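You operate a simulated robot arm through the tools that you are given. There is no shell and no other tool. Be economical: measure what you need, move in short steps, check, and stop when the job is done.

You are at the controls of a simulated two-armed robot. One attempt, no reset.

TASK
Pick up the paint tin that says "door" from the top of the tiered table with one hand, pass it to the other hand and put it on the cover of the ironing board. Set down upright: paint tin.

It is judged by the outcome, as a careful person would: the job done as asked, and still so three seconds after it is handed in. It fails if anything else is knocked over, pushed out of place, dropped, spilled or broken. Lids that push on must go on centred and level and be pressed home; caps that screw on are set level and turned clockwise until they are tight.

THE ROBOT
Two 7-joint arms with two-finger parallel grippers on one trunk, on a base that drives. Base frame: it is fixed to the floor where the robot stands at the start and does not move with it; the origin is under the middle of the robot, x ahead of it, y to its left, z up; the surface under the hand at the start is at about z = 760. Readings come in mm, rad, newtons and seconds.
The left shoulder is at the start at [19, 111, 1121], the right one opposite. With the tool pointing down near the work surface each hand reaches from about 100 to 500 mm from the robot's upright axis, wherever it stands, measured 20 degrees to its own side. Places, roughly: cover of the ironing board [-1800, 0, 800]. Payload 1.57 kg a hand.
The tool frame of a hand sits at the grasp point between the pads (the TCP): z along the fingers, y along the line on which they close. The tips reach 30 mm beyond it. The gripper opens to 80 mm. The fingers are 17 mm wide and 12 mm thick; the gripper's body (40 by 82 mm) begins 80 mm behind the TCP.
Orientation is told as [roll, pitch, yaw] about the base's x, y, z axes, in that order, counted from this pose: with the fingers straight down and closing along the base's y, the tool's x points along the base's -x, its y along +y and its z along -z.

THE INTERFACE
- The arms move only by the tool arm_command. It takes "left_moves", "right_moves" or both (then of equal length, played together; a hand with none holds still); each is a list of rows, each an object (a shift or turn left out is 0, a gripper value left out holds the last) with "rotation": the turn, a rotation vector about the base's x, y, z in units of 8 degrees (1.0 is 8 degrees), a list of three; "dp": the shift along the base's x, y, z in units of 25 mm (1.0 is 25 mm), a list of three; "jaw": the finger opening in mm, from 0 to 80. In form: [{"rotation": [ax, ay, az], "dp": [tx, ty, tz], "jaw": jaw}, ...]. A call has 1 to 10 rows; each row shifts and turns the commanded pose from where the row before left it. A call with a number of a shift or a turn outside -1 to 1 is refused whole. A row lasts 0.2 s, in which the tool goes at most 50 mm and 0.15 rad; a call with a longer step from one row to the next is refused whole, and so is a gripper value outside its range. A pose out of reach is approached as far as the arm can. The call stops where the force on the tool passes 40 N (or 10 N more than at its start, if that is more) or the arm is blocked; 0.2 s more then pass. Each finger travels about 45 mm/s and halts on what it meets, pressing with about 30 N; the grip force reading is that of the motor and also rises with nothing between the fingers. The clock runs only during rows and for 0.2 s after the last one: add rows that do not move to give the fingers time. It gives the time, the measured TCP pose, the force on the tool (base axes), the opening and the grip force at its end, in the units of the frame above (readings bear some noise), with the torque about the TCP (base axes, N m) and any sound that the robot's microphone picked up, and new pictures: "pictures" is both (left out), scene, wrist or none (wrist: the cameras of the hands that moved).
- Cameras (640 x 400 px; columns grow to the right, rows downward): "scene" is now at [184.5, -2, 1023.1]; the picture's right is [0.33, -0.94, 0.03], its down [-0.39, -0.17, -0.91] and it looks along [0.86, 0.28, -0.42] (base axes); focal length 214 px, centre (320, 200). "left" rides on the left gripper at [72, 7, -122] in its tool frame; the picture's right is [-0.09, 1.00, 0.00], its down [-0.84, -0.08, -0.54] and it looks along [-0.54, -0.05, 0.84] (tool axes); focal length 238 px, centre (320, 200). "right" rides on the right gripper at [72, -7, -122] in its tool frame; the picture's right is [0.09, 1.00, 0.00], its down [-0.84, 0.08, -0.54] and it looks along [-0.54, 0.05, 0.84] (tool axes); focal length 238 px, centre (320, 200). There is no depth. A picture from a camera that has moved, and an enlarged one, comes with that camera's place and axes in the base frame and with its lens.
- slide_trunk(by): slides the trunk up (or, below 0, down) by that many mm; the arms and the scene camera ride with it, the base frame stays. It gives what a move gives, with no picture.
- steer(legs): drives the robot by 1 to 6 legs, each [ahead, left, turn to the left] in mm, mm and rad, along the robot's own axes; the way and the turn of a leg run together, so that a leg with both is an arc; at most 1500 mm and 3.142 rad a leg. The arms and the cameras ride along, it lands a little off, and it stops where it bumps. It gives what a move gives, and a new picture of the scene camera.
- head_to(pan, tilt): turns the head with the scene camera to pan (to the left, within 1.047 rad either way) and tilt (down, from -0.506 to 1.204), counted from straight ahead of the robot. It gives what a move gives, and a new picture of the scene camera.
- inspect(camera, box): a new picture of the part [left, top, right, bottom] of that camera's present view, enlarged. The clock stands still meanwhile.
- finish_job(): hands the job in; it is judged then, once.

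Work in short steps. Places have to be worked out from the pictures, the camera data and where the tool is seen: move nearer, look again, correct. Check each grasp and each placing, and mend what went wrong. You have 120 turns and 260 pictures in all, those below and enlarged ones among them. Open the grippers and draw the arms clear of the work before you hand the job in, unless the task says otherwise; then end with one line.

The tools are called as name(argument=value, ...) on one line, values as JSON. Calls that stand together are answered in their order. arm_command: Moves the arms, as the interface text tells. Its arguments: {"type":"object","properties":{"left_moves":{"type":"array","items":{"type":"object","properties":{"rotation":{"type":"array","items":{"type":"number"}},"dp":{"type":"array","items":{"type":"number"}},"jaw":{"type":"number"}}}},"right_moves":{"type":"array","items":{"type":"object","properties":{"rotation":{"type":"array","items":{"type":"number"}},"dp":{"type":"array","items":{"type":"number"}},"jaw":{"type":"number"}}}},"pictures":{"type":"string","enum":["both","scene","wrist","none"]}},"required":[]} The other tools are called the same way: slide_trunk (by) slides the trunk up or down; steer (legs) drives the base; head_to (pan, tilt) turns the head that bears the scene camera; inspect (camera, box) takes an enlarged picture of a part of a camera's view; finish_job () hands the job in.

At the start:

```text
time: 0.0
left_position: [303.2, 234.9, 978.2]
left_tcp_rot: [0.002, 0.144, 0.003]
left_force: [0.2, 0.8, 0.8]
left_wrist_torque: [0.03, 0.03, -0.02]
left_opening: 79.9
left_finger_force: 0.0
right_position: [398.6, -83.3, 1001.8]
right_tcp_rot: [-0.035, 0.003, -0.001]
right_force: [0.0, 0.5, -0.6]
right_wrist_torque: [-0.02, 0.0, 0.01]
right_opening: 79.8
right_finger_force: 0.0
trunk travel left (down, up): [-500.0, 740.0]
robot x, y, heading: [2.1, -2.6, -0.002]
head pan, tilt: [0.333, 0.426]
```

scene: 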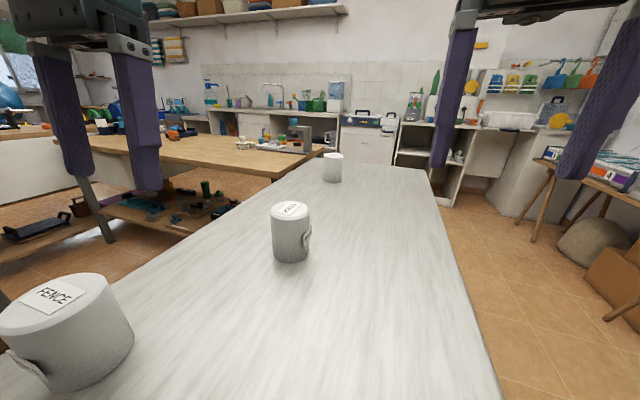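
right: 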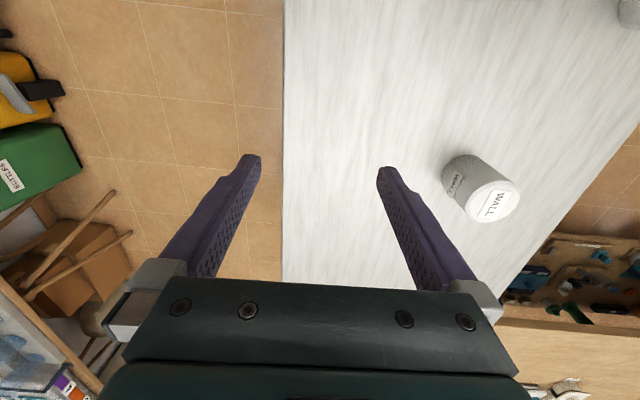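
left: 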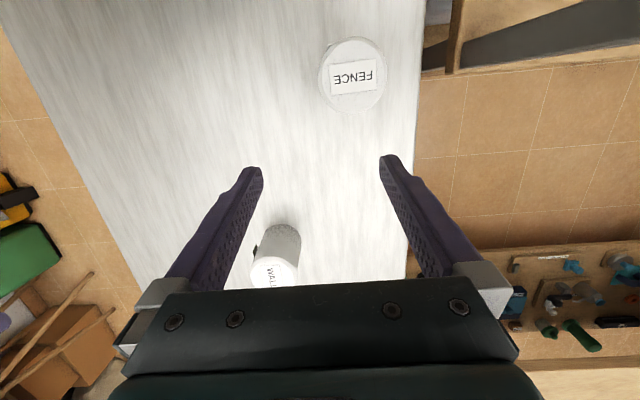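

Tins labelled FENCE and WALL are visible, with a third further away. I'll zoom in on the far one and the surroundings.

inspect(camera="scene", box=[260, 130, 400, 220])

inspect(camera="scene", box=[0, 80, 340, 260])

```text
4.44 times, centred on (330, 175) of scene
camera zoom: at [184.5, -2.0, 1023.1], right [0.33, -0.94, 0.03], down [-0.39, -0.17, -0.91], along [0.86, 0.28, -0.42], focal length 953 px, centre (276, 311)
```

zoom: 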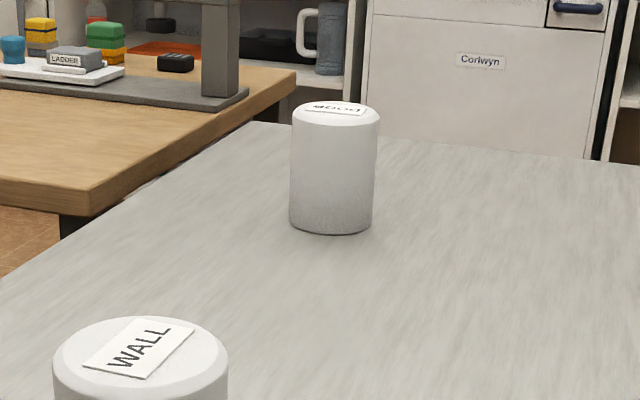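

```text
1.88 times, centred on (170, 170) of scene
camera zoom: at [184.5, -2.0, 1023.1], right [0.33, -0.94, 0.03], down [-0.39, -0.17, -0.91], along [0.86, 0.28, -0.42], focal length 404 px, centre (602, 256)
```

zoom: 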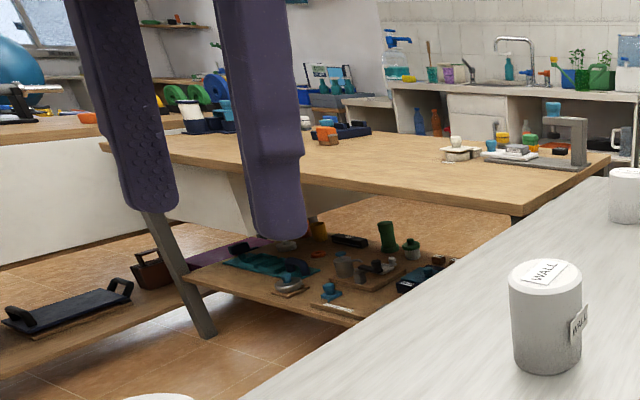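

The far tin reads DOOR, at roughly [905, 187], about 70 mm in diameter and 92 mm high. I'll check the near edge of the table and the robot's clearance by looking down, then to the right.

head_to(pan=0.0, tilt=1.2)

head_to(pan=-1.0, tilt=0.7)

head_to(pan=1.0, tilt=0.7)

```text
time: 1.1
left_position: [300.1, 235.2, 977.5]
left_tcp_rot: [0.004, 0.152, -0.004]
left_force: [-0.8, -1.2, 0.3]
left_wrist_torque: [0.02, -0.02, 0.0]
left_opening: 80.2
left_finger_force: 0.0
right_position: [394.9, -83.8, 1001.8]
right_tcp_rot: [-0.033, 0.003, 0.0]
right_force: [-0.3, -0.4, 0.1]
right_wrist_torque: [-0.03, 0.0, -0.01]
right_opening: 80.0
right_finger_force: 0.1
trunk travel left (down, up): [-500.0, 740.0]
robot x, y, heading: [1.1, 1.6, 0.001]
head pan, tilt: [0.0, 1.201]
camera scene: at [151.0, -32.9, 963.6], right [0.0, -1.0, 0.03], down [-0.93, -0.01, -0.36], along [0.36, -0.03, -0.93], focal length 214 px, centre (320, 200)
```

scene: 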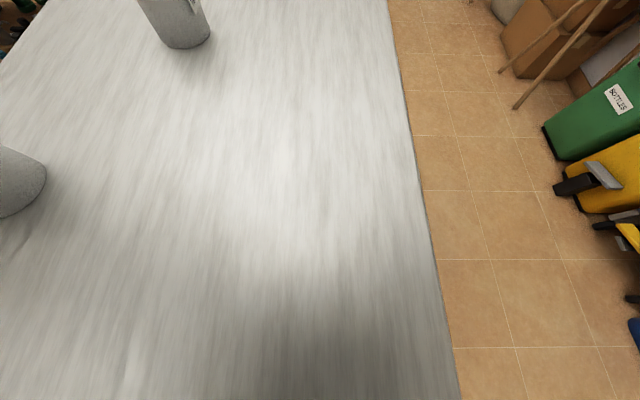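

```text
time: 2.4
left_position: [301.1, 235.3, 976.5]
left_tcp_rot: [0.007, 0.15, -0.004]
left_force: [-0.3, -0.7, -0.8]
left_wrist_torque: [0.0, 0.0, -0.01]
left_opening: 79.9
left_finger_force: 0.0
right_position: [394.9, -82.5, 1002.3]
right_tcp_rot: [-0.033, 0.005, 0.0]
right_force: [-0.7, -0.7, -0.5]
right_wrist_torque: [0.01, 0.03, -0.03]
right_opening: 80.0
right_finger_force: 0.0
trunk travel left (down, up): [-500.0, 740.0]
robot x, y, heading: [1.1, -2.0, -0.0]
head pan, tilt: [-1.0, 0.7]
camera scene: at [141.1, -103.0, 1001.8], right [-0.84, -0.54, 0.02], down [-0.35, 0.52, -0.78], along [0.41, -0.66, -0.62], focal length 214 px, centre (320, 200)
```

scene: 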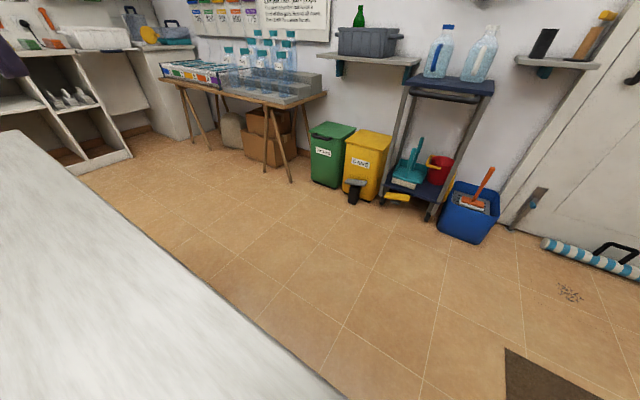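

```text
time: 4.3
left_position: [300.6, 234.9, 976.7]
left_tcp_rot: [0.005, 0.151, -0.006]
left_force: [0.5, 1.1, -0.1]
left_wrist_torque: [-0.03, 0.01, -0.01]
left_opening: 79.7
left_finger_force: 0.0
right_position: [394.4, -82.2, 1000.7]
right_tcp_rot: [-0.033, 0.003, -0.001]
right_force: [0.2, -0.3, 0.6]
right_wrist_torque: [-0.01, 0.02, 0.03]
right_opening: 79.9
right_finger_force: 0.0
trunk travel left (down, up): [-500.0, 740.0]
robot x, y, heading: [1.7, 0.6, -0.001]
head pan, tilt: [1.0, 0.7]
camera scene: at [141.2, 39.9, 997.1], right [0.84, -0.54, 0.01], down [-0.35, -0.57, -0.75], along [0.41, 0.62, -0.67], focal length 214 px, centre (320, 200)
```

scene: 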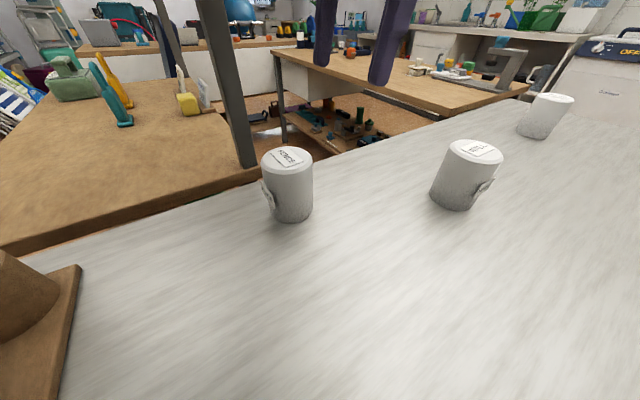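

The near edge of the table isn't visible and there's an unclear brown board at the left. I'll back off a little to see the layout properly before choosing an approach side.

steer(legs=[[-300, 0, 0]])

head_to(pan=0.0, tilt=1.0)

```text
time: 6.3
left_position: [8.4, 268.2, 987.4]
left_tcp_rot: [0.035, 0.148, 0.014]
left_force: [0.1, 1.1, 0.8]
left_wrist_torque: [0.0, 0.01, -0.01]
left_opening: 79.9
left_finger_force: 0.1
right_position: [103.6, -53.0, 1000.6]
right_tcp_rot: [0.001, 0.0, 0.005]
right_force: [0.0, -0.6, 0.3]
right_wrist_torque: [0.01, 0.01, 0.01]
right_opening: 80.1
right_finger_force: 0.1
trunk travel left (down, up): [-500.0, 740.0]
robot x, y, heading: [-297.5, -3.2, -0.002]
head pan, tilt: [1.0, 0.7]
camera scene: at [-151.1, 69.3, 999.5], right [0.84, -0.54, 0.0], down [-0.35, -0.54, -0.76], along [0.41, 0.64, -0.64], focal length 214 px, centre (320, 200)
```

scene: 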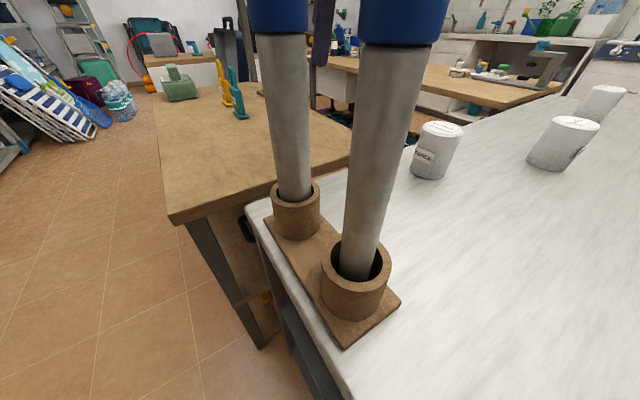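

```text
time: 7.6
left_position: [8.2, 268.7, 986.4]
left_tcp_rot: [0.037, 0.147, 0.014]
left_force: [-0.2, -0.8, -0.5]
left_wrist_torque: [0.0, -0.01, -0.01]
left_opening: 79.9
left_finger_force: 0.1
right_position: [103.5, -52.7, 1000.4]
right_tcp_rot: [0.0, -0.002, 0.004]
right_force: [-0.4, -0.5, 1.2]
right_wrist_torque: [0.02, 0.0, -0.01]
right_opening: 79.9
right_finger_force: 0.1
trunk travel left (down, up): [-500.0, 740.0]
robot x, y, heading: [-298.0, -2.9, -0.002]
head pan, tilt: [0.0, 1.0]
camera scene: at [-127.0, -2.0, 976.1], right [0.0, -1.0, 0.0], down [-0.84, 0.0, -0.54], along [0.54, 0.0, -0.84], focal length 214 px, centre (320, 200)
```

scene: 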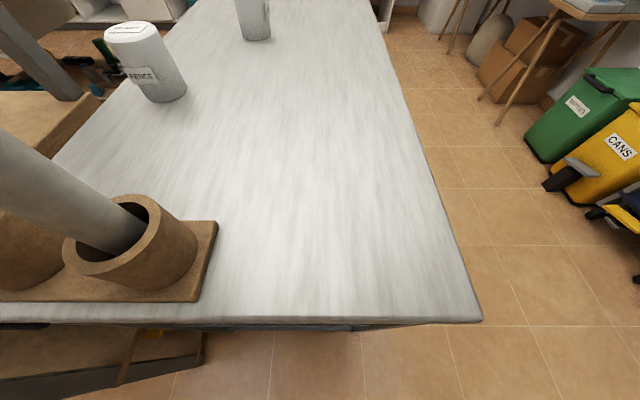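

There are rods in wooden holders at the table's near-left corner, close to my left arm. I'll look at them before moving anything else.

head_to(pan=0.7, tilt=0.1)

head_to(pan=1.04, tilt=-0.4)

inspect(camera="left", box=[0, 0, 640, 400])

```text
time: 8.8
left_position: [9.1, 267.7, 986.1]
left_tcp_rot: [0.037, 0.146, 0.015]
left_force: [0.3, 0.6, 0.5]
left_wrist_torque: [-0.01, -0.01, -0.01]
left_opening: 79.9
left_finger_force: 0.1
right_position: [103.0, -52.3, 1000.9]
right_tcp_rot: [0.0, 0.0, 0.003]
right_force: [0.0, -0.6, -0.4]
right_wrist_torque: [0.0, 0.01, 0.0]
right_opening: 79.9
right_finger_force: 0.1
trunk travel left (down, up): [-500.0, 740.0]
robot x, y, heading: [-298.7, 0.6, 0.0]
head pan, tilt: [0.7, 0.099]
camera scene: at [-126.3, 57.1, 1054.2], right [0.65, -0.76, 0.0], down [-0.08, -0.06, -0.99], along [0.76, 0.64, -0.1], focal length 214 px, centre (320, 200)
```

scene: 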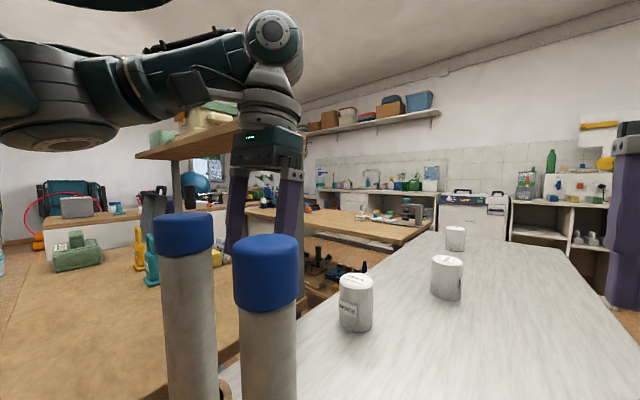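

```text
time: 9.8
left_position: [8.1, 268.8, 985.4]
left_tcp_rot: [0.036, 0.147, 0.014]
left_force: [-0.1, 1.0, 0.2]
left_wrist_torque: [-0.01, 0.05, -0.01]
left_opening: 79.9
left_finger_force: 0.1
right_position: [104.1, -51.7, 1000.4]
right_tcp_rot: [0.0, -0.003, 0.003]
right_force: [0.3, 0.3, 0.0]
right_wrist_torque: [-0.01, -0.02, 0.02]
right_opening: 80.1
right_finger_force: 0.1
trunk travel left (down, up): [-500.0, 740.0]
robot x, y, heading: [-293.1, -0.6, -0.002]
head pan, tilt: [1.04, -0.4]
camera scene: at [-159.7, 61.0, 1096.3], right [0.86, -0.5, 0.0], down [0.2, 0.34, -0.92], along [0.47, 0.8, 0.39], focal length 214 px, centre (320, 200)
```

scene: 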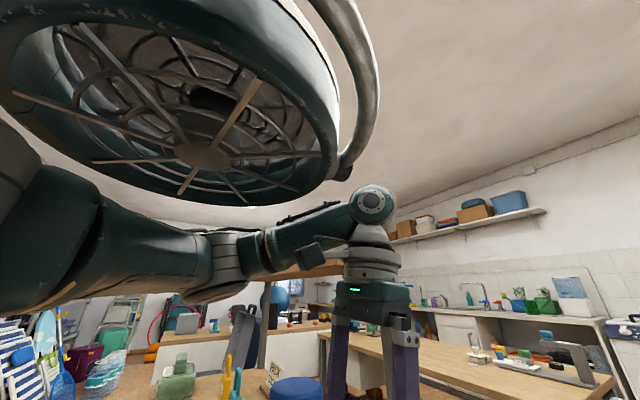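

```text
1.00 times, centred on (320, 200) of left (not enlarged: the box is as wide or as high as the picture)
camera zoom: at [-44.8, 269.7, 1117.4], right [0.08, 1.0, 0.02], down [0.91, -0.09, 0.41], along [0.41, -0.01, -0.91], focal length 238 px, centre (320, 200)
```

zoom: 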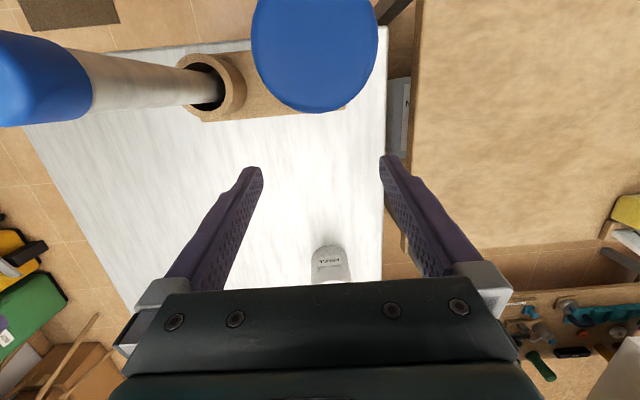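

The rods stand right beneath my left forearm, so I raise the trunk for clearance. Then I look straight down to see my own base relative to the table end.

slide_trunk(by=200)

head_to(pan=0.0, tilt=1.2)

```text
time: 11.9
left_position: [7.6, 268.2, 1185.7]
left_tcp_rot: [0.036, 0.147, 0.014]
left_force: [0.1, 1.3, 0.3]
left_wrist_torque: [0.01, 0.01, 0.03]
left_opening: 79.9
left_finger_force: 0.1
right_position: [103.6, -51.9, 1200.5]
right_tcp_rot: [-0.001, -0.001, 0.004]
right_force: [0.2, 0.5, 0.8]
right_wrist_torque: [0.01, -0.02, -0.01]
right_opening: 79.9
right_finger_force: 0.2
trunk travel left (down, up): [-700.0, 540.0]
robot x, y, heading: [-295.2, -0.4, 0.001]
head pan, tilt: [1.04, -0.4]
```

```text
time: 13.6
left_position: [8.5, 266.8, 1186.3]
left_tcp_rot: [0.038, 0.147, 0.014]
left_force: [-0.8, -0.7, -0.9]
left_wrist_torque: [0.02, -0.01, -0.05]
left_opening: 79.9
left_finger_force: 0.1
right_position: [103.5, -50.8, 1201.3]
right_tcp_rot: [0.001, 0.0, 0.003]
right_force: [0.1, 0.5, -0.4]
right_wrist_torque: [0.02, 0.0, 0.01]
right_opening: 80.1
right_finger_force: 0.1
trunk travel left (down, up): [-700.0, 540.0]
robot x, y, heading: [-294.9, 3.1, 0.004]
head pan, tilt: [0.0, 1.201]
camera scene: at [-140.7, -2.1, 1163.6], right [0.0, -1.0, 0.0], down [-0.93, 0.0, -0.36], along [0.36, 0.0, -0.93], focal length 214 px, centre (320, 200)
```

scene: 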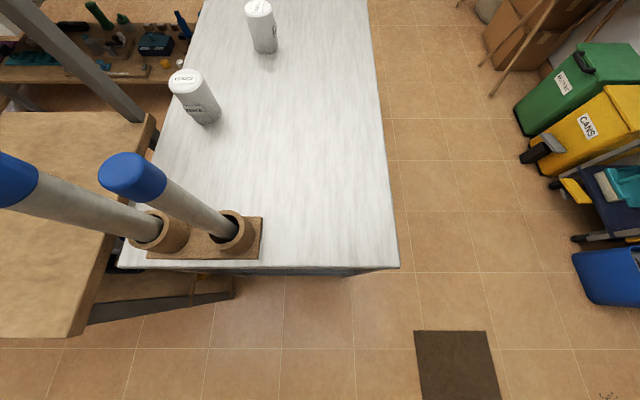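

No part of my base shows beneath me: the robot hangs over the work, so it can drive above the table as it did at the start. With the trunk raised I'll drive right, ahead, then left again, clear of the rods and the side shelf, to get the DOOR tin within left-hand reach.

head_to(pan=0.3, tilt=0.6)

steer(legs=[[0, -120, 0], [400, 0, 0]])

```text
time: 14.6
left_position: [7.6, 267.9, 1186.3]
left_tcp_rot: [0.037, 0.147, 0.015]
left_force: [0.8, -1.1, -0.1]
left_wrist_torque: [0.03, 0.04, -0.01]
left_opening: 80.1
left_finger_force: 0.1
right_position: [104.3, -51.8, 1200.7]
right_tcp_rot: [0.0, 0.001, 0.005]
right_force: [-0.7, 0.1, -0.2]
right_wrist_torque: [-0.02, 0.01, 0.01]
right_opening: 80.0
right_finger_force: 0.0
trunk travel left (down, up): [-700.0, 540.0]
robot x, y, heading: [-294.5, -3.8, 0.004]
head pan, tilt: [0.3, 0.6]
camera scene: at [-112.3, 24.0, 1208.1], right [0.3, -0.95, 0.0], down [-0.54, -0.17, -0.82], along [0.79, 0.25, -0.57], focal length 214 px, centre (320, 200)
```

scene: 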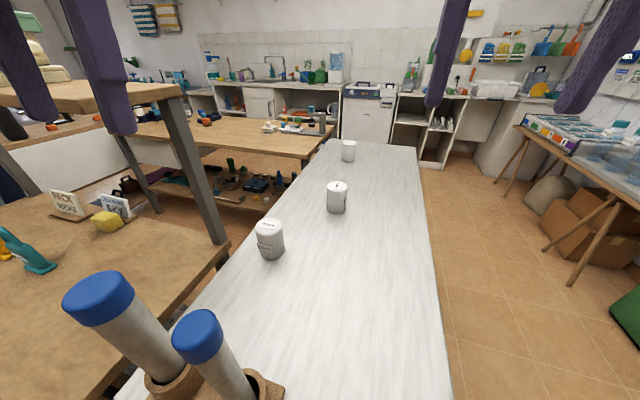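

```text
time: 17.9
left_position: [408.4, 147.0, 1185.8]
left_tcp_rot: [0.036, 0.15, 0.007]
left_force: [-0.3, -0.6, 0.4]
left_wrist_torque: [0.02, 0.03, -0.04]
left_opening: 79.7
left_finger_force: 0.0
right_position: [501.8, -174.4, 1201.4]
right_tcp_rot: [0.0, 0.001, -0.005]
right_force: [0.3, 0.5, -0.6]
right_wrist_torque: [-0.01, -0.02, 0.01]
right_opening: 79.8
right_finger_force: 0.1
trunk travel left (down, up): [-700.0, 540.0]
robot x, y, heading: [104.2, -121.3, -0.003]
head pan, tilt: [0.3, 0.6]
camera scene: at [286.5, -96.2, 1208.1], right [0.29, -0.96, 0.0], down [-0.54, -0.16, -0.83], along [0.79, 0.24, -0.56], focal length 214 px, centre (320, 200)
```

scene: 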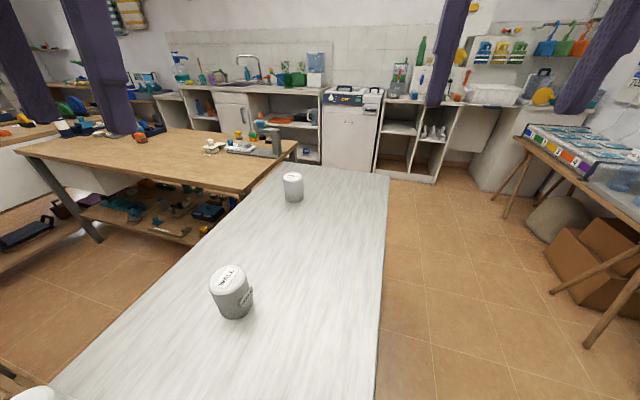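

Driving over the table works. I go on to about x=500 and re-measure the DOOR tin.

steer(legs=[[400, 0, 0], [0, 170, 0]])

head_to(pan=0.35, tilt=1.0)

inspect(camera="left", box=[0, 0, 640, 400])

```text
time: 21.5
left_position: [818.2, 321.3, 1187.3]
left_tcp_rot: [0.037, 0.146, 0.016]
left_force: [-0.1, 0.0, -0.2]
left_wrist_torque: [0.0, 0.0, 0.01]
left_opening: 79.8
left_finger_force: 0.1
right_position: [915.8, 2.2, 1201.6]
right_tcp_rot: [0.0, 0.0, 0.004]
right_force: [-0.5, -0.4, -0.5]
right_wrist_torque: [0.0, -0.02, 0.03]
right_opening: 80.0
right_finger_force: 0.0
trunk travel left (down, up): [-700.0, 540.0]
robot x, y, heading: [516.0, 53.2, 0.0]
head pan, tilt: [0.3, 0.6]
camera scene: at [699.3, 77.2, 1208.1], right [0.3, -0.95, 0.0], down [-0.54, -0.17, -0.83], along [0.79, 0.25, -0.56], focal length 214 px, centre (320, 200)
```

scene: 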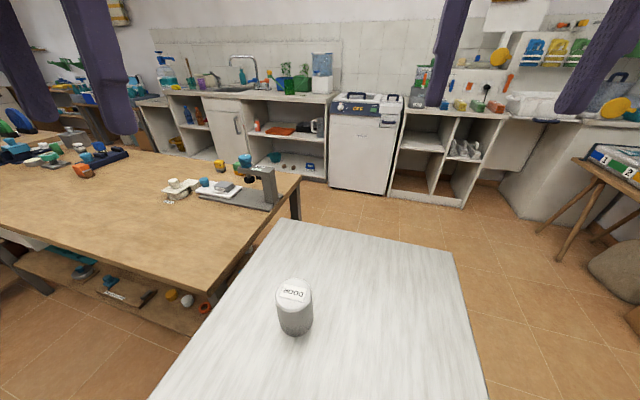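

```text
time: 22.4
left_position: [819.6, 321.7, 1186.6]
left_tcp_rot: [0.038, 0.147, 0.015]
left_force: [0.6, -0.7, 0.4]
left_wrist_torque: [0.04, 0.0, 0.02]
left_opening: 79.8
left_finger_force: 0.0
right_position: [914.1, 0.9, 1201.2]
right_tcp_rot: [0.0, 0.0, 0.003]
right_force: [-0.8, -0.4, 0.2]
right_wrist_torque: [0.01, 0.01, 0.02]
right_opening: 79.9
right_finger_force: 0.1
trunk travel left (down, up): [-700.0, 540.0]
robot x, y, heading: [519.4, 53.8, 0.005]
head pan, tilt: [0.351, 1.0]
camera scene: at [680.3, 75.0, 1176.2], right [0.35, -0.94, 0.0], down [-0.79, -0.29, -0.54], along [0.51, 0.19, -0.84], focal length 214 px, centre (320, 200)
```

scene: 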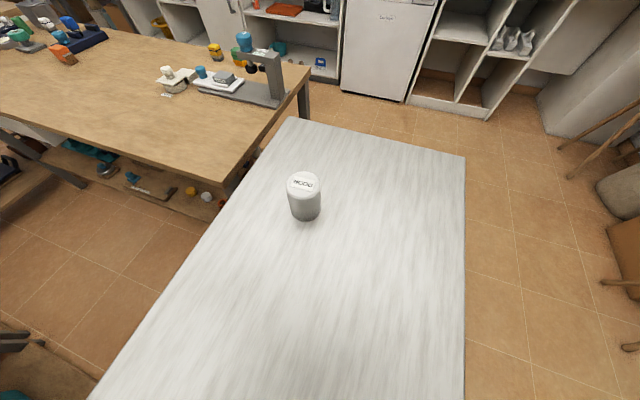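

```text
1.00 times, centred on (320, 200) of left (not enlarged: the box is as wide or as high as the picture)
camera zoom: at [766.6, 323.1, 1317.4], right [0.08, 1.0, 0.02], down [0.91, -0.08, 0.41], along [0.41, -0.01, -0.91], focal length 238 px, centre (320, 200)
```

zoom: 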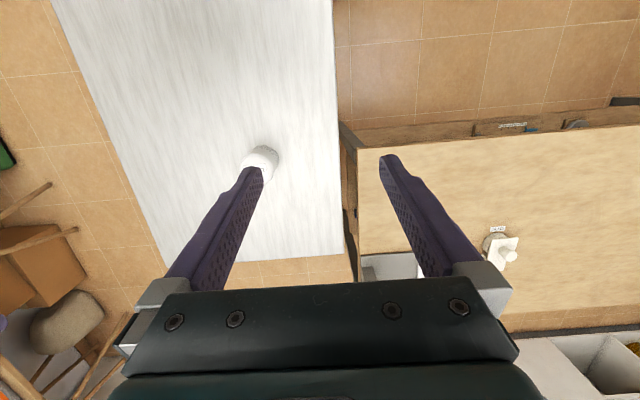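

DOOR is confirmed, at about (904, 192). I zoom in on the tin for side tags and size.

inspect(camera="scene", box=[265, 155, 345, 235])

inspect(camera="left", box=[220, 120, 320, 200])

inspect(camera="right", box=[0, 0, 640, 400])

```text
5.00 times, centred on (305, 195) of scene
camera zoom: at [680.3, 75.0, 1176.2], right [0.35, -0.94, 0.0], down [-0.79, -0.29, -0.54], along [0.51, 0.19, -0.84], focal length 1072 px, centre (395, 225)
```

zoom: 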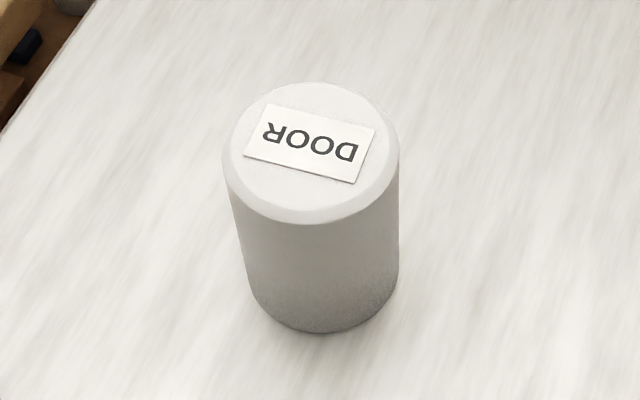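

```text
5.00 times, centred on (270, 160) of left
camera zoom: at [766.6, 323.1, 1317.4], right [0.08, 1.0, 0.02], down [0.91, -0.08, 0.41], along [0.41, -0.01, -0.91], focal length 1192 px, centre (570, 400)
```

zoom: 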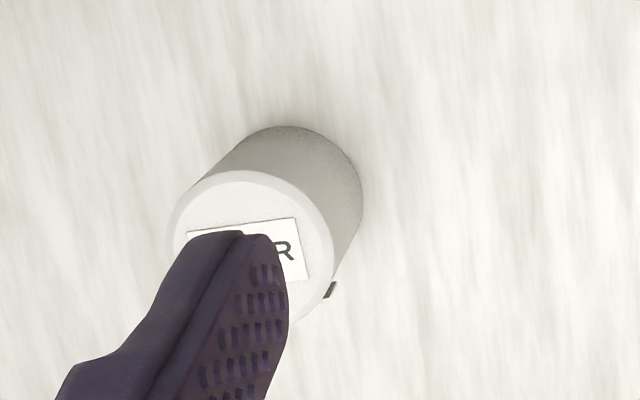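

```text
1.00 times, centred on (320, 200) of right (not enlarged: the box is as wide or as high as the picture)
camera zoom: at [842.9, -6.5, 1322.6], right [-0.1, 1.0, 0.0], down [0.84, 0.08, 0.54], along [0.54, 0.05, -0.84], focal length 238 px, centre (320, 200)
```

zoom: 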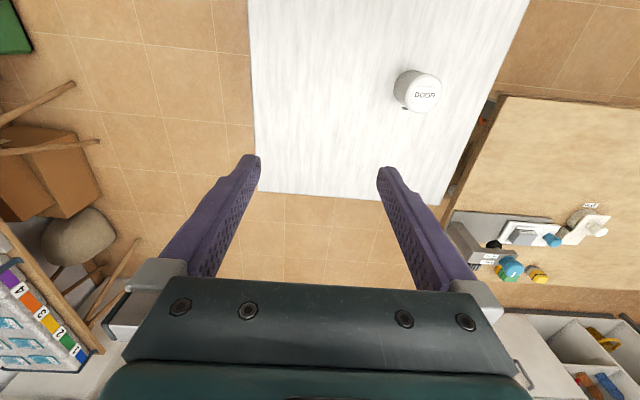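

Each tin carries a raised tag, and this one's is on the far (+x) side, so both hands should close along y. The left hand will grip the lower half with its fingers tilted forward. The right hand can then take the top from above. I lower the trunk first.

slide_trunk(by=-200)

arm_command(left_moves=[{"rotation": [-0.03, -0.9125, 0], "dp": [0, -0.65, -0.5], "jaw": 80}, {"rotation": [-0.03, -0.9125, 0], "dp": [0, -0.65, -0.5]}, {"rotation": [-0.03, -0.9125, 0], "dp": [0, -0.65, -0.5]}, {"rotation": [-0.03, -0.9125, 0], "dp": [0, -0.65, -0.5]}, {"rotation": [-0.03, -0.9125, 0], "dp": [0, -0.65, -0.5]}, {"rotation": [-0.03, -0.9125, 0], "dp": [0, -0.65, -0.5]}, {"rotation": [-0.03, -0.9125, 0], "dp": [-0.2, -0.65, -0.5]}, {"rotation": [-0.03, -0.9125, 0], "dp": [-0.2, -0.65, -0.5]}])

```text
time: 24.6
left_position: [819.0, 320.8, 986.4]
left_tcp_rot: [0.035, 0.147, 0.015]
left_force: [0.5, -0.3, -0.4]
left_wrist_torque: [0.01, -0.02, -0.01]
left_opening: 80.1
left_finger_force: 0.1
right_position: [915.6, 1.1, 1001.4]
right_tcp_rot: [0.0, -0.005, 0.002]
right_force: [-0.4, 0.1, 0.3]
right_wrist_torque: [-0.01, -0.01, -0.02]
right_opening: 80.0
right_finger_force: 0.1
trunk travel left (down, up): [-500.0, 740.0]
robot x, y, heading: [517.7, 54.9, -0.001]
head pan, tilt: [0.351, 1.0]
```

```text
time: 26.4
left_position: [839.1, 184.4, 876.2]
left_tcp_rot: [-0.029, -0.869, 0.041]
left_force: [-1.1, 0.7, 0.0]
left_wrist_torque: [-0.01, 0.03, -0.02]
left_opening: 80.0
left_finger_force: 0.0
left hand out of reach, approached as far as the arm can: row 5, 6, 7
right_position: [914.2, -0.2, 1000.8]
right_tcp_rot: [-0.003, -0.001, 0.003]
right_force: [-0.2, 0.0, 0.1]
right_wrist_torque: [0.0, 0.04, 0.02]
right_opening: 80.2
right_finger_force: 0.0
trunk travel left (down, up): [-500.0, 740.0]
robot x, y, heading: [515.5, 49.2, 0.006]
head pan, tilt: [0.351, 1.0]
camera scene: at [680.0, 74.8, 976.1], right [0.35, -0.94, 0.0], down [-0.79, -0.29, -0.54], along [0.51, 0.19, -0.84], focal length 214 px, centre (320, 200)
camera left: at [700.3, 189.6, 900.0], right [0.04, 1.0, 0.05], down [0.13, -0.06, 0.99], along [0.99, -0.03, -0.13], focal length 238 px, centre (320, 200)
```

scene: 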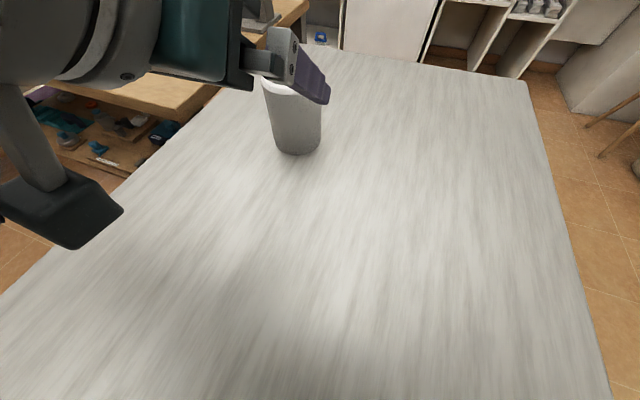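
left: 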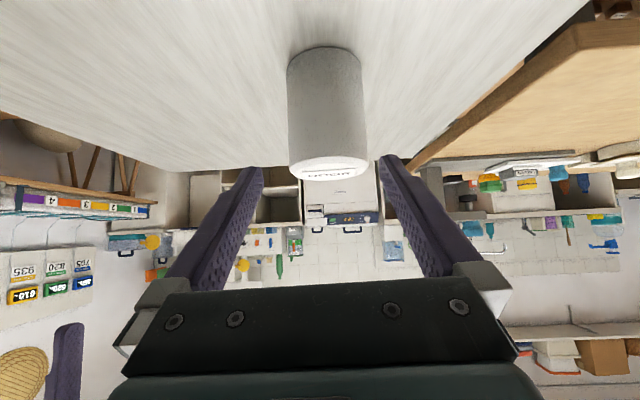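

The tin sits slightly to the +y side of the jaw centre line (tin y≈193, TCP y=184). I align y, fix the small tilt and drop a little, then look again before straddling it.

arm_command(left_moves=[{"rotation": [0.07, 0, -0.07], "dp": [0, 0.18, -0.4]}, {"rotation": [0.07, 0, -0.07], "dp": [0, 0.18, -0.4]}, {}])

inspect(camera="left", box=[220, 20, 420, 200])

```text
time: 27.2
left_position: [840.3, 193.7, 856.2]
left_tcp_rot: [0.004, -0.872, -0.002]
left_force: [0.2, -0.5, 1.0]
left_wrist_torque: [-0.01, -0.01, 0.02]
left_opening: 80.2
left_finger_force: 0.1
right_position: [914.7, 0.7, 1000.6]
right_tcp_rot: [0.0, -0.001, 0.003]
right_force: [0.9, 0.0, -0.7]
right_wrist_torque: [-0.02, 0.01, 0.0]
right_opening: 80.0
right_finger_force: 0.0
trunk travel left (down, up): [-500.0, 740.0]
robot x, y, heading: [518.8, 49.8, 0.003]
head pan, tilt: [0.351, 1.0]
camera scene: at [680.3, 75.0, 976.1], right [0.35, -0.94, 0.0], down [-0.79, -0.29, -0.54], along [0.51, 0.19, -0.84], focal length 214 px, centre (320, 200)
camera left: at [700.5, 201.4, 879.7], right [0.06, 1.0, 0.07], down [0.12, -0.08, 0.99], along [0.99, -0.05, -0.13], focal length 238 px, centre (320, 200)
```

scene: 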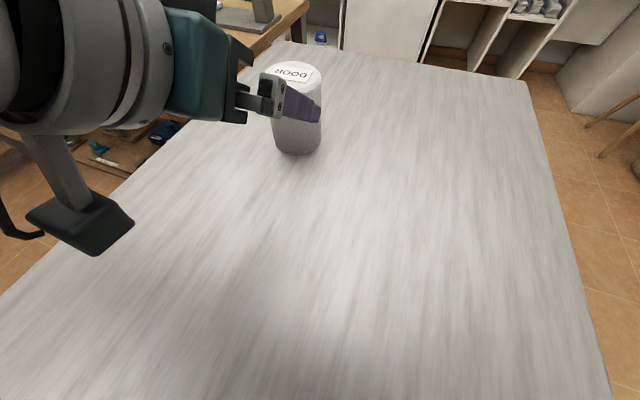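
left: 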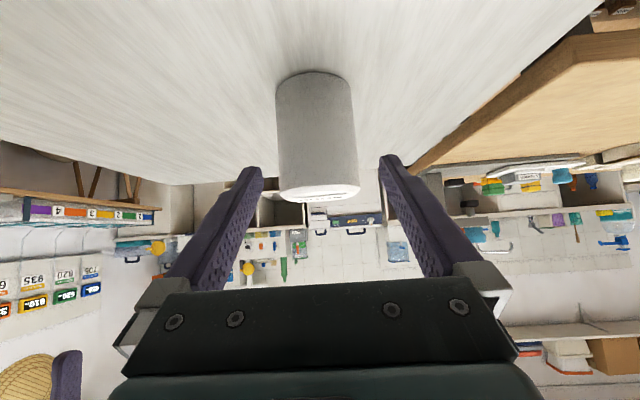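

```text
2.22 times, centred on (320, 110) of left
camera zoom: at [700.5, 201.4, 879.7], right [0.06, 1.0, 0.07], down [0.12, -0.08, 0.99], along [0.99, -0.05, -0.13], focal length 530 px, centre (320, 400)
```

zoom: 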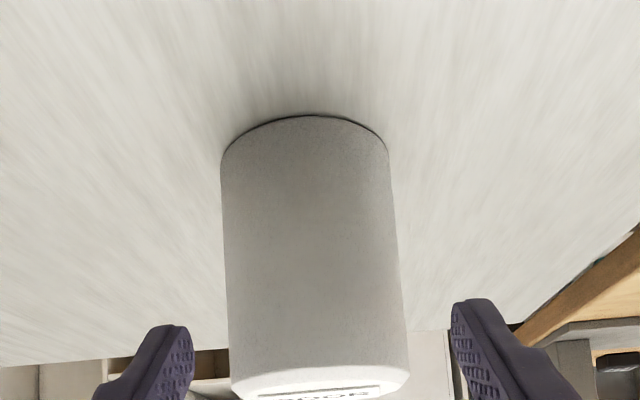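

Tin centre is about (902, 192), 68 mm wide, which leaves ~6 mm of clearance per finger. I advance along the tool axis to straddle it at mid-low height.

arm_command(left_moves=[{"dp": [0.3, -0.07, -0.4]}, {"dp": [0.3, 0, -0.4]}, {"dp": [0.4, 0, -0.3]}, {}], pictures="wrist")

```text
time: 28.2
left_position: [863.8, 192.8, 829.6]
left_tcp_rot: [0.004, -0.871, -0.002]
left_force: [-0.1, 0.4, 0.3]
left_wrist_torque: [-0.03, -0.02, -0.02]
left_opening: 80.1
left_finger_force: 0.1
right_position: [915.6, -0.2, 1000.9]
right_tcp_rot: [-0.001, 0.0, 0.002]
right_force: [-0.1, 0.1, -1.0]
right_wrist_torque: [-0.01, -0.02, 0.0]
right_opening: 79.8
right_finger_force: 0.2
trunk travel left (down, up): [-500.0, 740.0]
robot x, y, heading: [517.7, 53.6, 0.005]
head pan, tilt: [0.351, 1.0]
camera left: at [724.3, 199.9, 852.5], right [0.06, 1.0, 0.07], down [0.12, -0.08, 0.99], along [0.99, -0.05, -0.13], focal length 238 px, centre (320, 200)
```

left: 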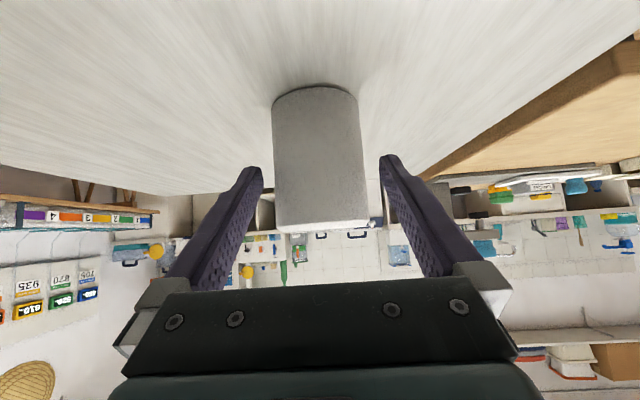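

The tin is centred between the fingers, so I continue to the grasp point.

arm_command(left_moves=[{"dp": [0.4, 0, -0.32]}, {"dp": [0.4, 0, -0.32]}, {"dp": [0.4, 0, -0.3]}, {}])

```text
time: 29.2
left_position: [894.2, 193.4, 804.5]
left_tcp_rot: [0.004, -0.872, -0.001]
left_force: [-0.9, -0.2, 0.0]
left_wrist_torque: [-0.02, -0.01, 0.02]
left_opening: 80.0
left_finger_force: 0.1
right_position: [914.9, 1.5, 1000.9]
right_tcp_rot: [0.0, 0.0, 0.004]
right_force: [1.5, -0.4, 0.8]
right_wrist_torque: [0.03, 0.0, 0.0]
right_opening: 80.0
right_finger_force: 0.2
trunk travel left (down, up): [-500.0, 740.0]
robot x, y, heading: [520.1, 52.0, 0.002]
head pan, tilt: [0.351, 1.0]
camera scene: at [680.3, 75.0, 976.1], right [0.35, -0.94, 0.0], down [-0.79, -0.29, -0.54], along [0.51, 0.19, -0.84], focal length 214 px, centre (320, 200)
camera left: at [754.5, 199.5, 828.2], right [0.06, 1.0, 0.07], down [0.12, -0.08, 0.99], along [0.99, -0.05, -0.13], focal length 238 px, centre (320, 200)
```

scene: 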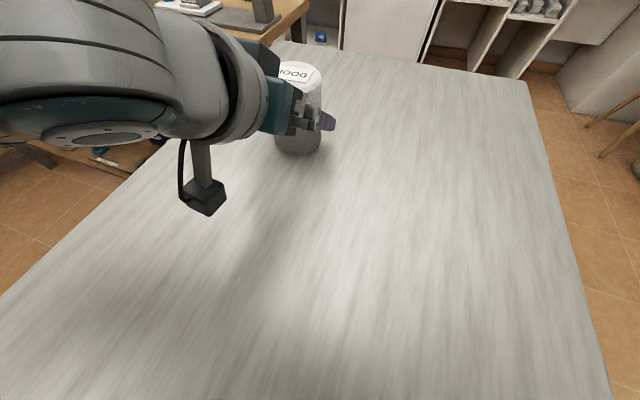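
left: 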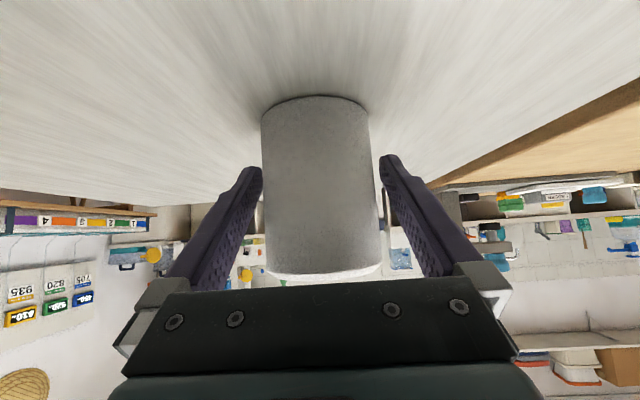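

The tin lies between the pads, centre about 7 mm ahead of the TCP. Closing the left jaw.

arm_command(left_moves=[{"jaw": 64}, {"jaw": 60}, {"jaw": 55}, {"jaw": 50}], pictures="wrist")

```text
time: 30.2
left_position: [893.1, 192.3, 805.4]
left_tcp_rot: [0.001, -0.872, 0.0]
left_force: [0.8, 0.0, -0.4]
left_wrist_torque: [-0.12, -0.01, -0.02]
left_opening: 67.3
left_finger_force: 30.1
right_position: [915.1, -0.7, 1001.1]
right_tcp_rot: [-0.002, 0.001, 0.003]
right_force: [0.1, -0.1, -0.2]
right_wrist_torque: [0.01, 0.04, 0.01]
right_opening: 80.1
right_finger_force: 0.0
trunk travel left (down, up): [-500.0, 740.0]
robot x, y, heading: [516.2, 49.7, 0.002]
head pan, tilt: [0.351, 1.0]
camera left: at [754.4, 199.1, 828.3], right [0.06, 1.0, 0.07], down [0.12, -0.08, 0.99], along [0.99, -0.05, -0.13], focal length 238 px, centre (320, 200)
```

left: 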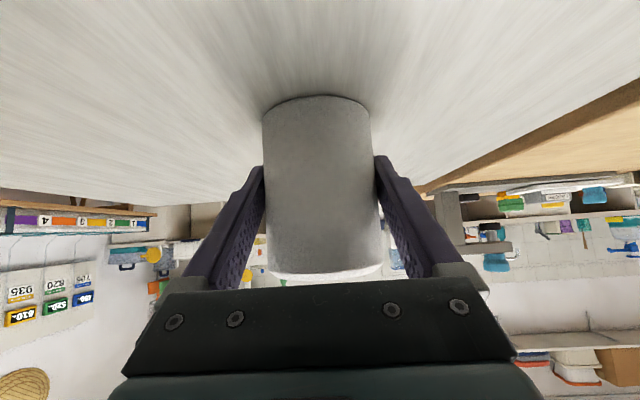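

It's gripped at 67.3 mm with 30 N. I lift it straight up 80 mm.

arm_command(left_moves=[{"dp": [0, 0, 0.4], "jaw": 50}, {"dp": [0, 0, 0.7]}, {"dp": [0, 0, 0.7]}, {"dp": [0, 0, 0.7]}, {"dp": [0, 0, 0.7]}, {}])

```text
time: 31.6
left_position: [893.5, 192.2, 887.7]
left_tcp_rot: [0.002, -0.873, -0.001]
left_force: [0.7, -0.1, -4.0]
left_wrist_torque: [0.0, 0.05, -0.02]
left_opening: 67.0
left_finger_force: 29.9
right_position: [915.1, 0.9, 1002.1]
right_tcp_rot: [0.0, 0.002, 0.002]
right_force: [-0.7, 0.3, 0.0]
right_wrist_torque: [0.01, 0.0, -0.01]
right_opening: 79.8
right_finger_force: 0.0
trunk travel left (down, up): [-500.0, 740.0]
robot x, y, heading: [518.0, 52.2, 0.005]
head pan, tilt: [0.351, 1.0]
camera scene: at [679.9, 74.9, 976.0], right [0.35, -0.94, 0.0], down [-0.79, -0.29, -0.54], along [0.51, 0.19, -0.84], focal length 214 px, centre (320, 200)
camera left: at [754.4, 199.2, 910.9], right [0.06, 1.0, 0.07], down [0.12, -0.08, 0.99], along [0.99, -0.05, -0.13], focal length 238 px, centre (320, 200)
```

scene: 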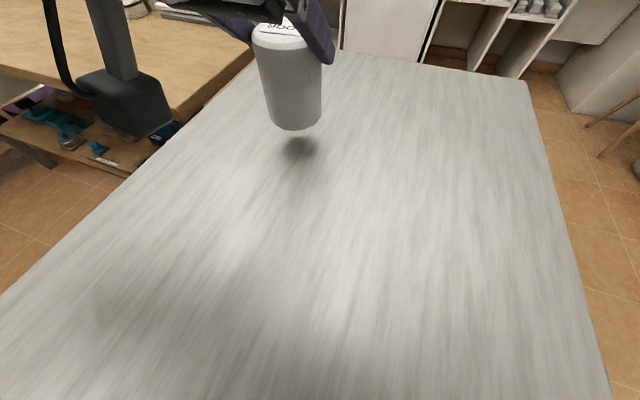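
left: 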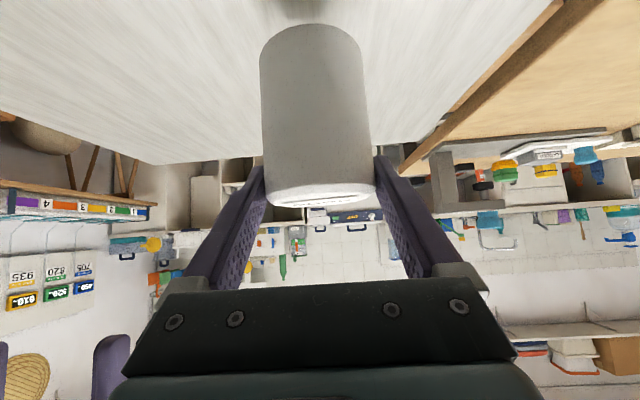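

The tin appears to have slid down in the grip by ~45 mm (the pads are now near its top). I hold still briefly to check whether it is still slipping.

arm_command(left_moves=[{"jaw": 40}])

inspect(camera="scene", box=[200, 0, 400, 160])

```text
time: 32.0
left_position: [894.2, 194.8, 887.7]
left_tcp_rot: [0.003, -0.871, -0.002]
left_force: [-0.8, 0.0, -4.6]
left_wrist_torque: [0.03, 0.05, -0.01]
left_opening: 67.1
left_finger_force: 29.7
right_position: [914.4, 0.4, 1002.3]
right_tcp_rot: [0.0, -0.001, 0.004]
right_force: [-0.5, -0.2, -0.6]
right_wrist_torque: [0.02, -0.02, 0.0]
right_opening: 80.2
right_finger_force: 0.1
trunk travel left (down, up): [-500.0, 740.0]
robot x, y, heading: [518.1, 52.9, 0.006]
head pan, tilt: [0.351, 1.0]
camera scene: at [680.0, 74.9, 976.1], right [0.35, -0.94, 0.0], down [-0.79, -0.29, -0.54], along [0.51, 0.19, -0.84], focal length 214 px, centre (320, 200)
camera left: at [754.5, 199.1, 910.8], right [0.06, 1.0, 0.07], down [0.12, -0.08, 0.99], along [0.99, -0.05, -0.13], focal length 238 px, centre (320, 200)
```

scene: 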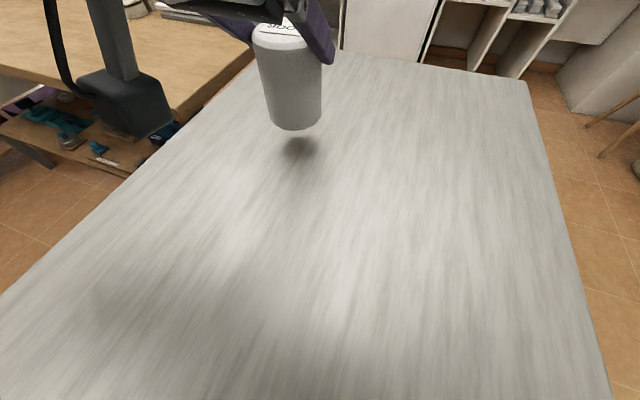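
left: 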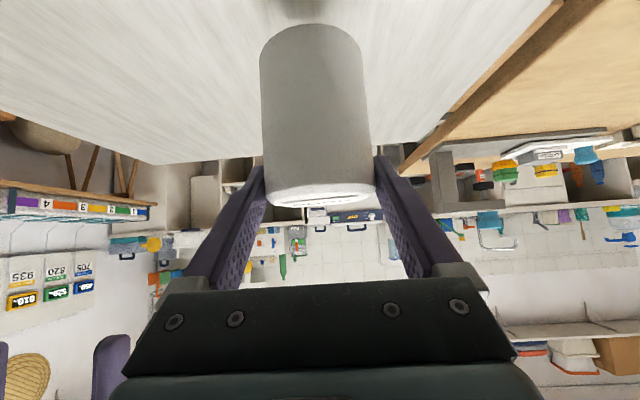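

```text
2.50 times, centred on (300, 80) of scene
camera zoom: at [680.0, 74.9, 976.1], right [0.35, -0.94, 0.0], down [-0.79, -0.29, -0.54], along [0.51, 0.19, -0.84], focal length 536 px, centre (370, 500)
```

zoom: 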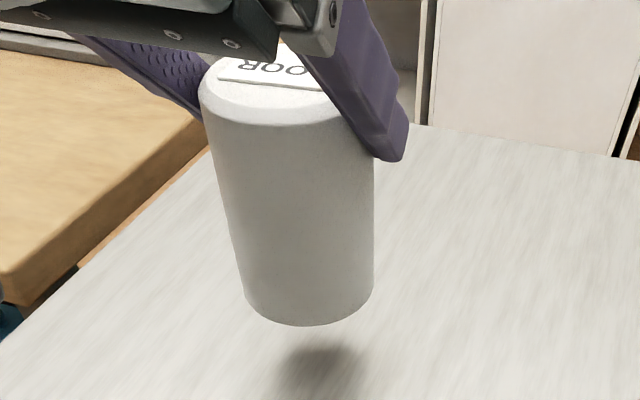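

The tin is stable now and still upright, but it slid, leaving my pads at the top where the right hand should grip. I'll set it back on the table slowly and regrasp lower, lifting gently.

arm_command(left_moves=[{"dp": [0, 0, -0.3]}, {"dp": [0, 0, -0.3]}, {"dp": [0, 0, -0.3]}, {"dp": [0, 0, -0.2]}, {}])

inspect(camera="scene", box=[200, 0, 400, 160])

```text
time: 33.2
left_position: [894.7, 193.6, 858.1]
left_tcp_rot: [0.003, -0.871, -0.002]
left_force: [0.0, 0.3, -3.5]
left_wrist_torque: [-0.03, 0.03, 0.02]
left_opening: 67.0
left_finger_force: 30.0
right_position: [913.9, 0.5, 999.9]
right_tcp_rot: [0.0, 0.0, 0.005]
right_force: [0.9, -0.6, -0.4]
right_wrist_torque: [-0.01, 0.0, -0.01]
right_opening: 80.2
right_finger_force: 0.0
trunk travel left (down, up): [-500.0, 740.0]
robot x, y, heading: [517.4, 52.5, 0.005]
head pan, tilt: [0.351, 1.0]
camera scene: at [680.0, 74.9, 976.1], right [0.35, -0.94, 0.0], down [-0.79, -0.29, -0.54], along [0.51, 0.19, -0.84], focal length 214 px, centre (320, 200)
camera left: at [755.4, 199.9, 882.0], right [0.06, 1.0, 0.07], down [0.12, -0.08, 0.99], along [0.99, -0.05, -0.13], focal length 238 px, centre (320, 200)
```

scene: 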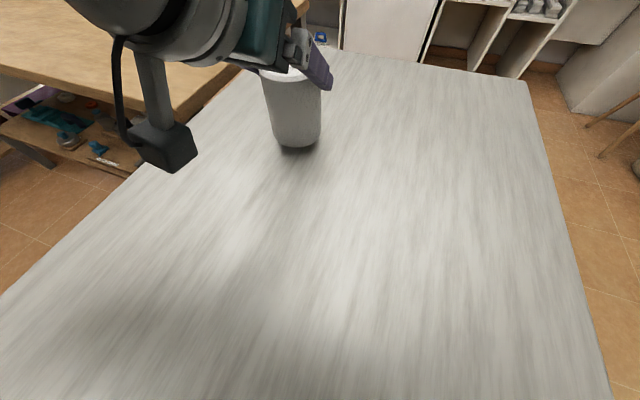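
left: 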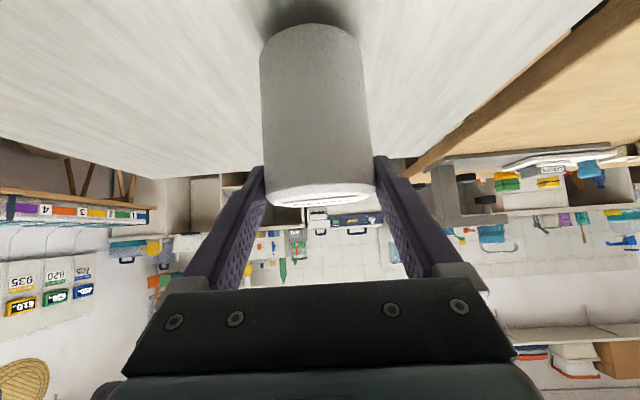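

```text
2.50 times, centred on (300, 80) of scene
camera zoom: at [680.0, 74.9, 976.1], right [0.35, -0.94, 0.0], down [-0.79, -0.29, -0.54], along [0.51, 0.19, -0.84], focal length 536 px, centre (370, 500)
```

zoom: 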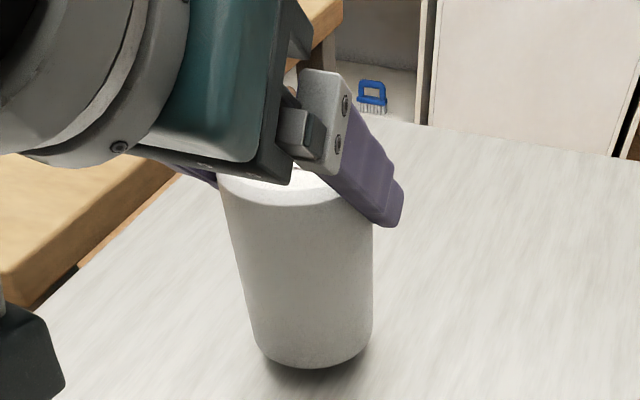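

The bottom is still ~10 mm above the table. I lower in fine steps, watching the force.

arm_command(left_moves=[{"dp": [0, 0, -0.15]}, {"dp": [0, 0, -0.1]}, {"dp": [0, 0, -0.05]}, {}], pictures="none")

inspect(camera="scene", box=[200, 0, 400, 160])

```text
time: 34.2
left_position: [893.7, 194.0, 850.8]
left_tcp_rot: [0.004, -0.872, -0.002]
left_force: [-0.3, -0.1, -5.0]
left_wrist_torque: [-0.04, 0.02, 0.05]
left_opening: 67.1
left_finger_force: 30.2
right_position: [914.1, 0.4, 1000.6]
right_tcp_rot: [0.001, -0.001, 0.004]
right_force: [-0.3, -0.6, 0.2]
right_wrist_torque: [0.02, 0.03, -0.03]
right_opening: 80.1
right_finger_force: 0.0
trunk travel left (down, up): [-500.0, 740.0]
robot x, y, heading: [518.0, 52.7, 0.001]
head pan, tilt: [0.351, 1.0]
```

```text
2.50 times, centred on (300, 80) of scene
camera zoom: at [680.0, 74.9, 976.1], right [0.35, -0.94, 0.0], down [-0.79, -0.29, -0.54], along [0.51, 0.19, -0.84], focal length 536 px, centre (370, 500)
```

zoom: 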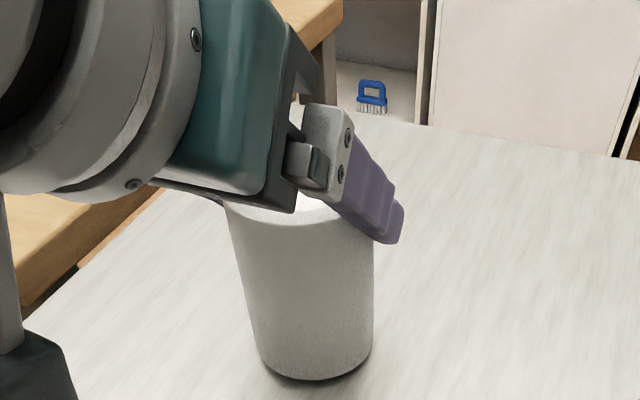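

arm_command(left_moves=[{"dp": [0, 0, -0.1]}, {"dp": [0, 0, -0.05]}, {}], pictures="none")

inspect(camera="scene", box=[200, 0, 400, 160])

```text
time: 35.0
left_position: [893.9, 193.0, 847.1]
left_tcp_rot: [0.002, -0.872, -0.003]
left_force: [-0.3, 0.4, -4.3]
left_wrist_torque: [-0.01, 0.03, 0.0]
left_opening: 66.9
left_finger_force: 29.9
right_position: [914.2, 0.0, 1001.2]
right_tcp_rot: [-0.001, -0.001, 0.004]
right_force: [0.2, 0.0, 1.0]
right_wrist_torque: [-0.01, 0.0, -0.01]
right_opening: 80.1
right_finger_force: 0.1
trunk travel left (down, up): [-500.0, 740.0]
robot x, y, heading: [516.5, 49.7, -0.003]
head pan, tilt: [0.351, 1.0]
```

```text
2.50 times, centred on (300, 80) of scene
camera zoom: at [680.0, 74.9, 976.1], right [0.35, -0.94, 0.0], down [-0.79, -0.29, -0.54], along [0.51, 0.19, -0.84], focal length 536 px, centre (370, 500)
```

zoom: 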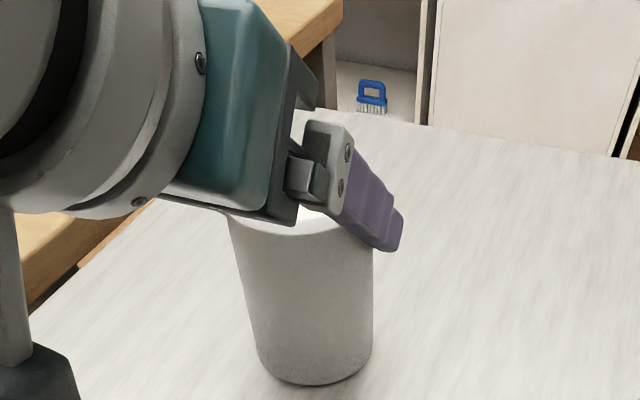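

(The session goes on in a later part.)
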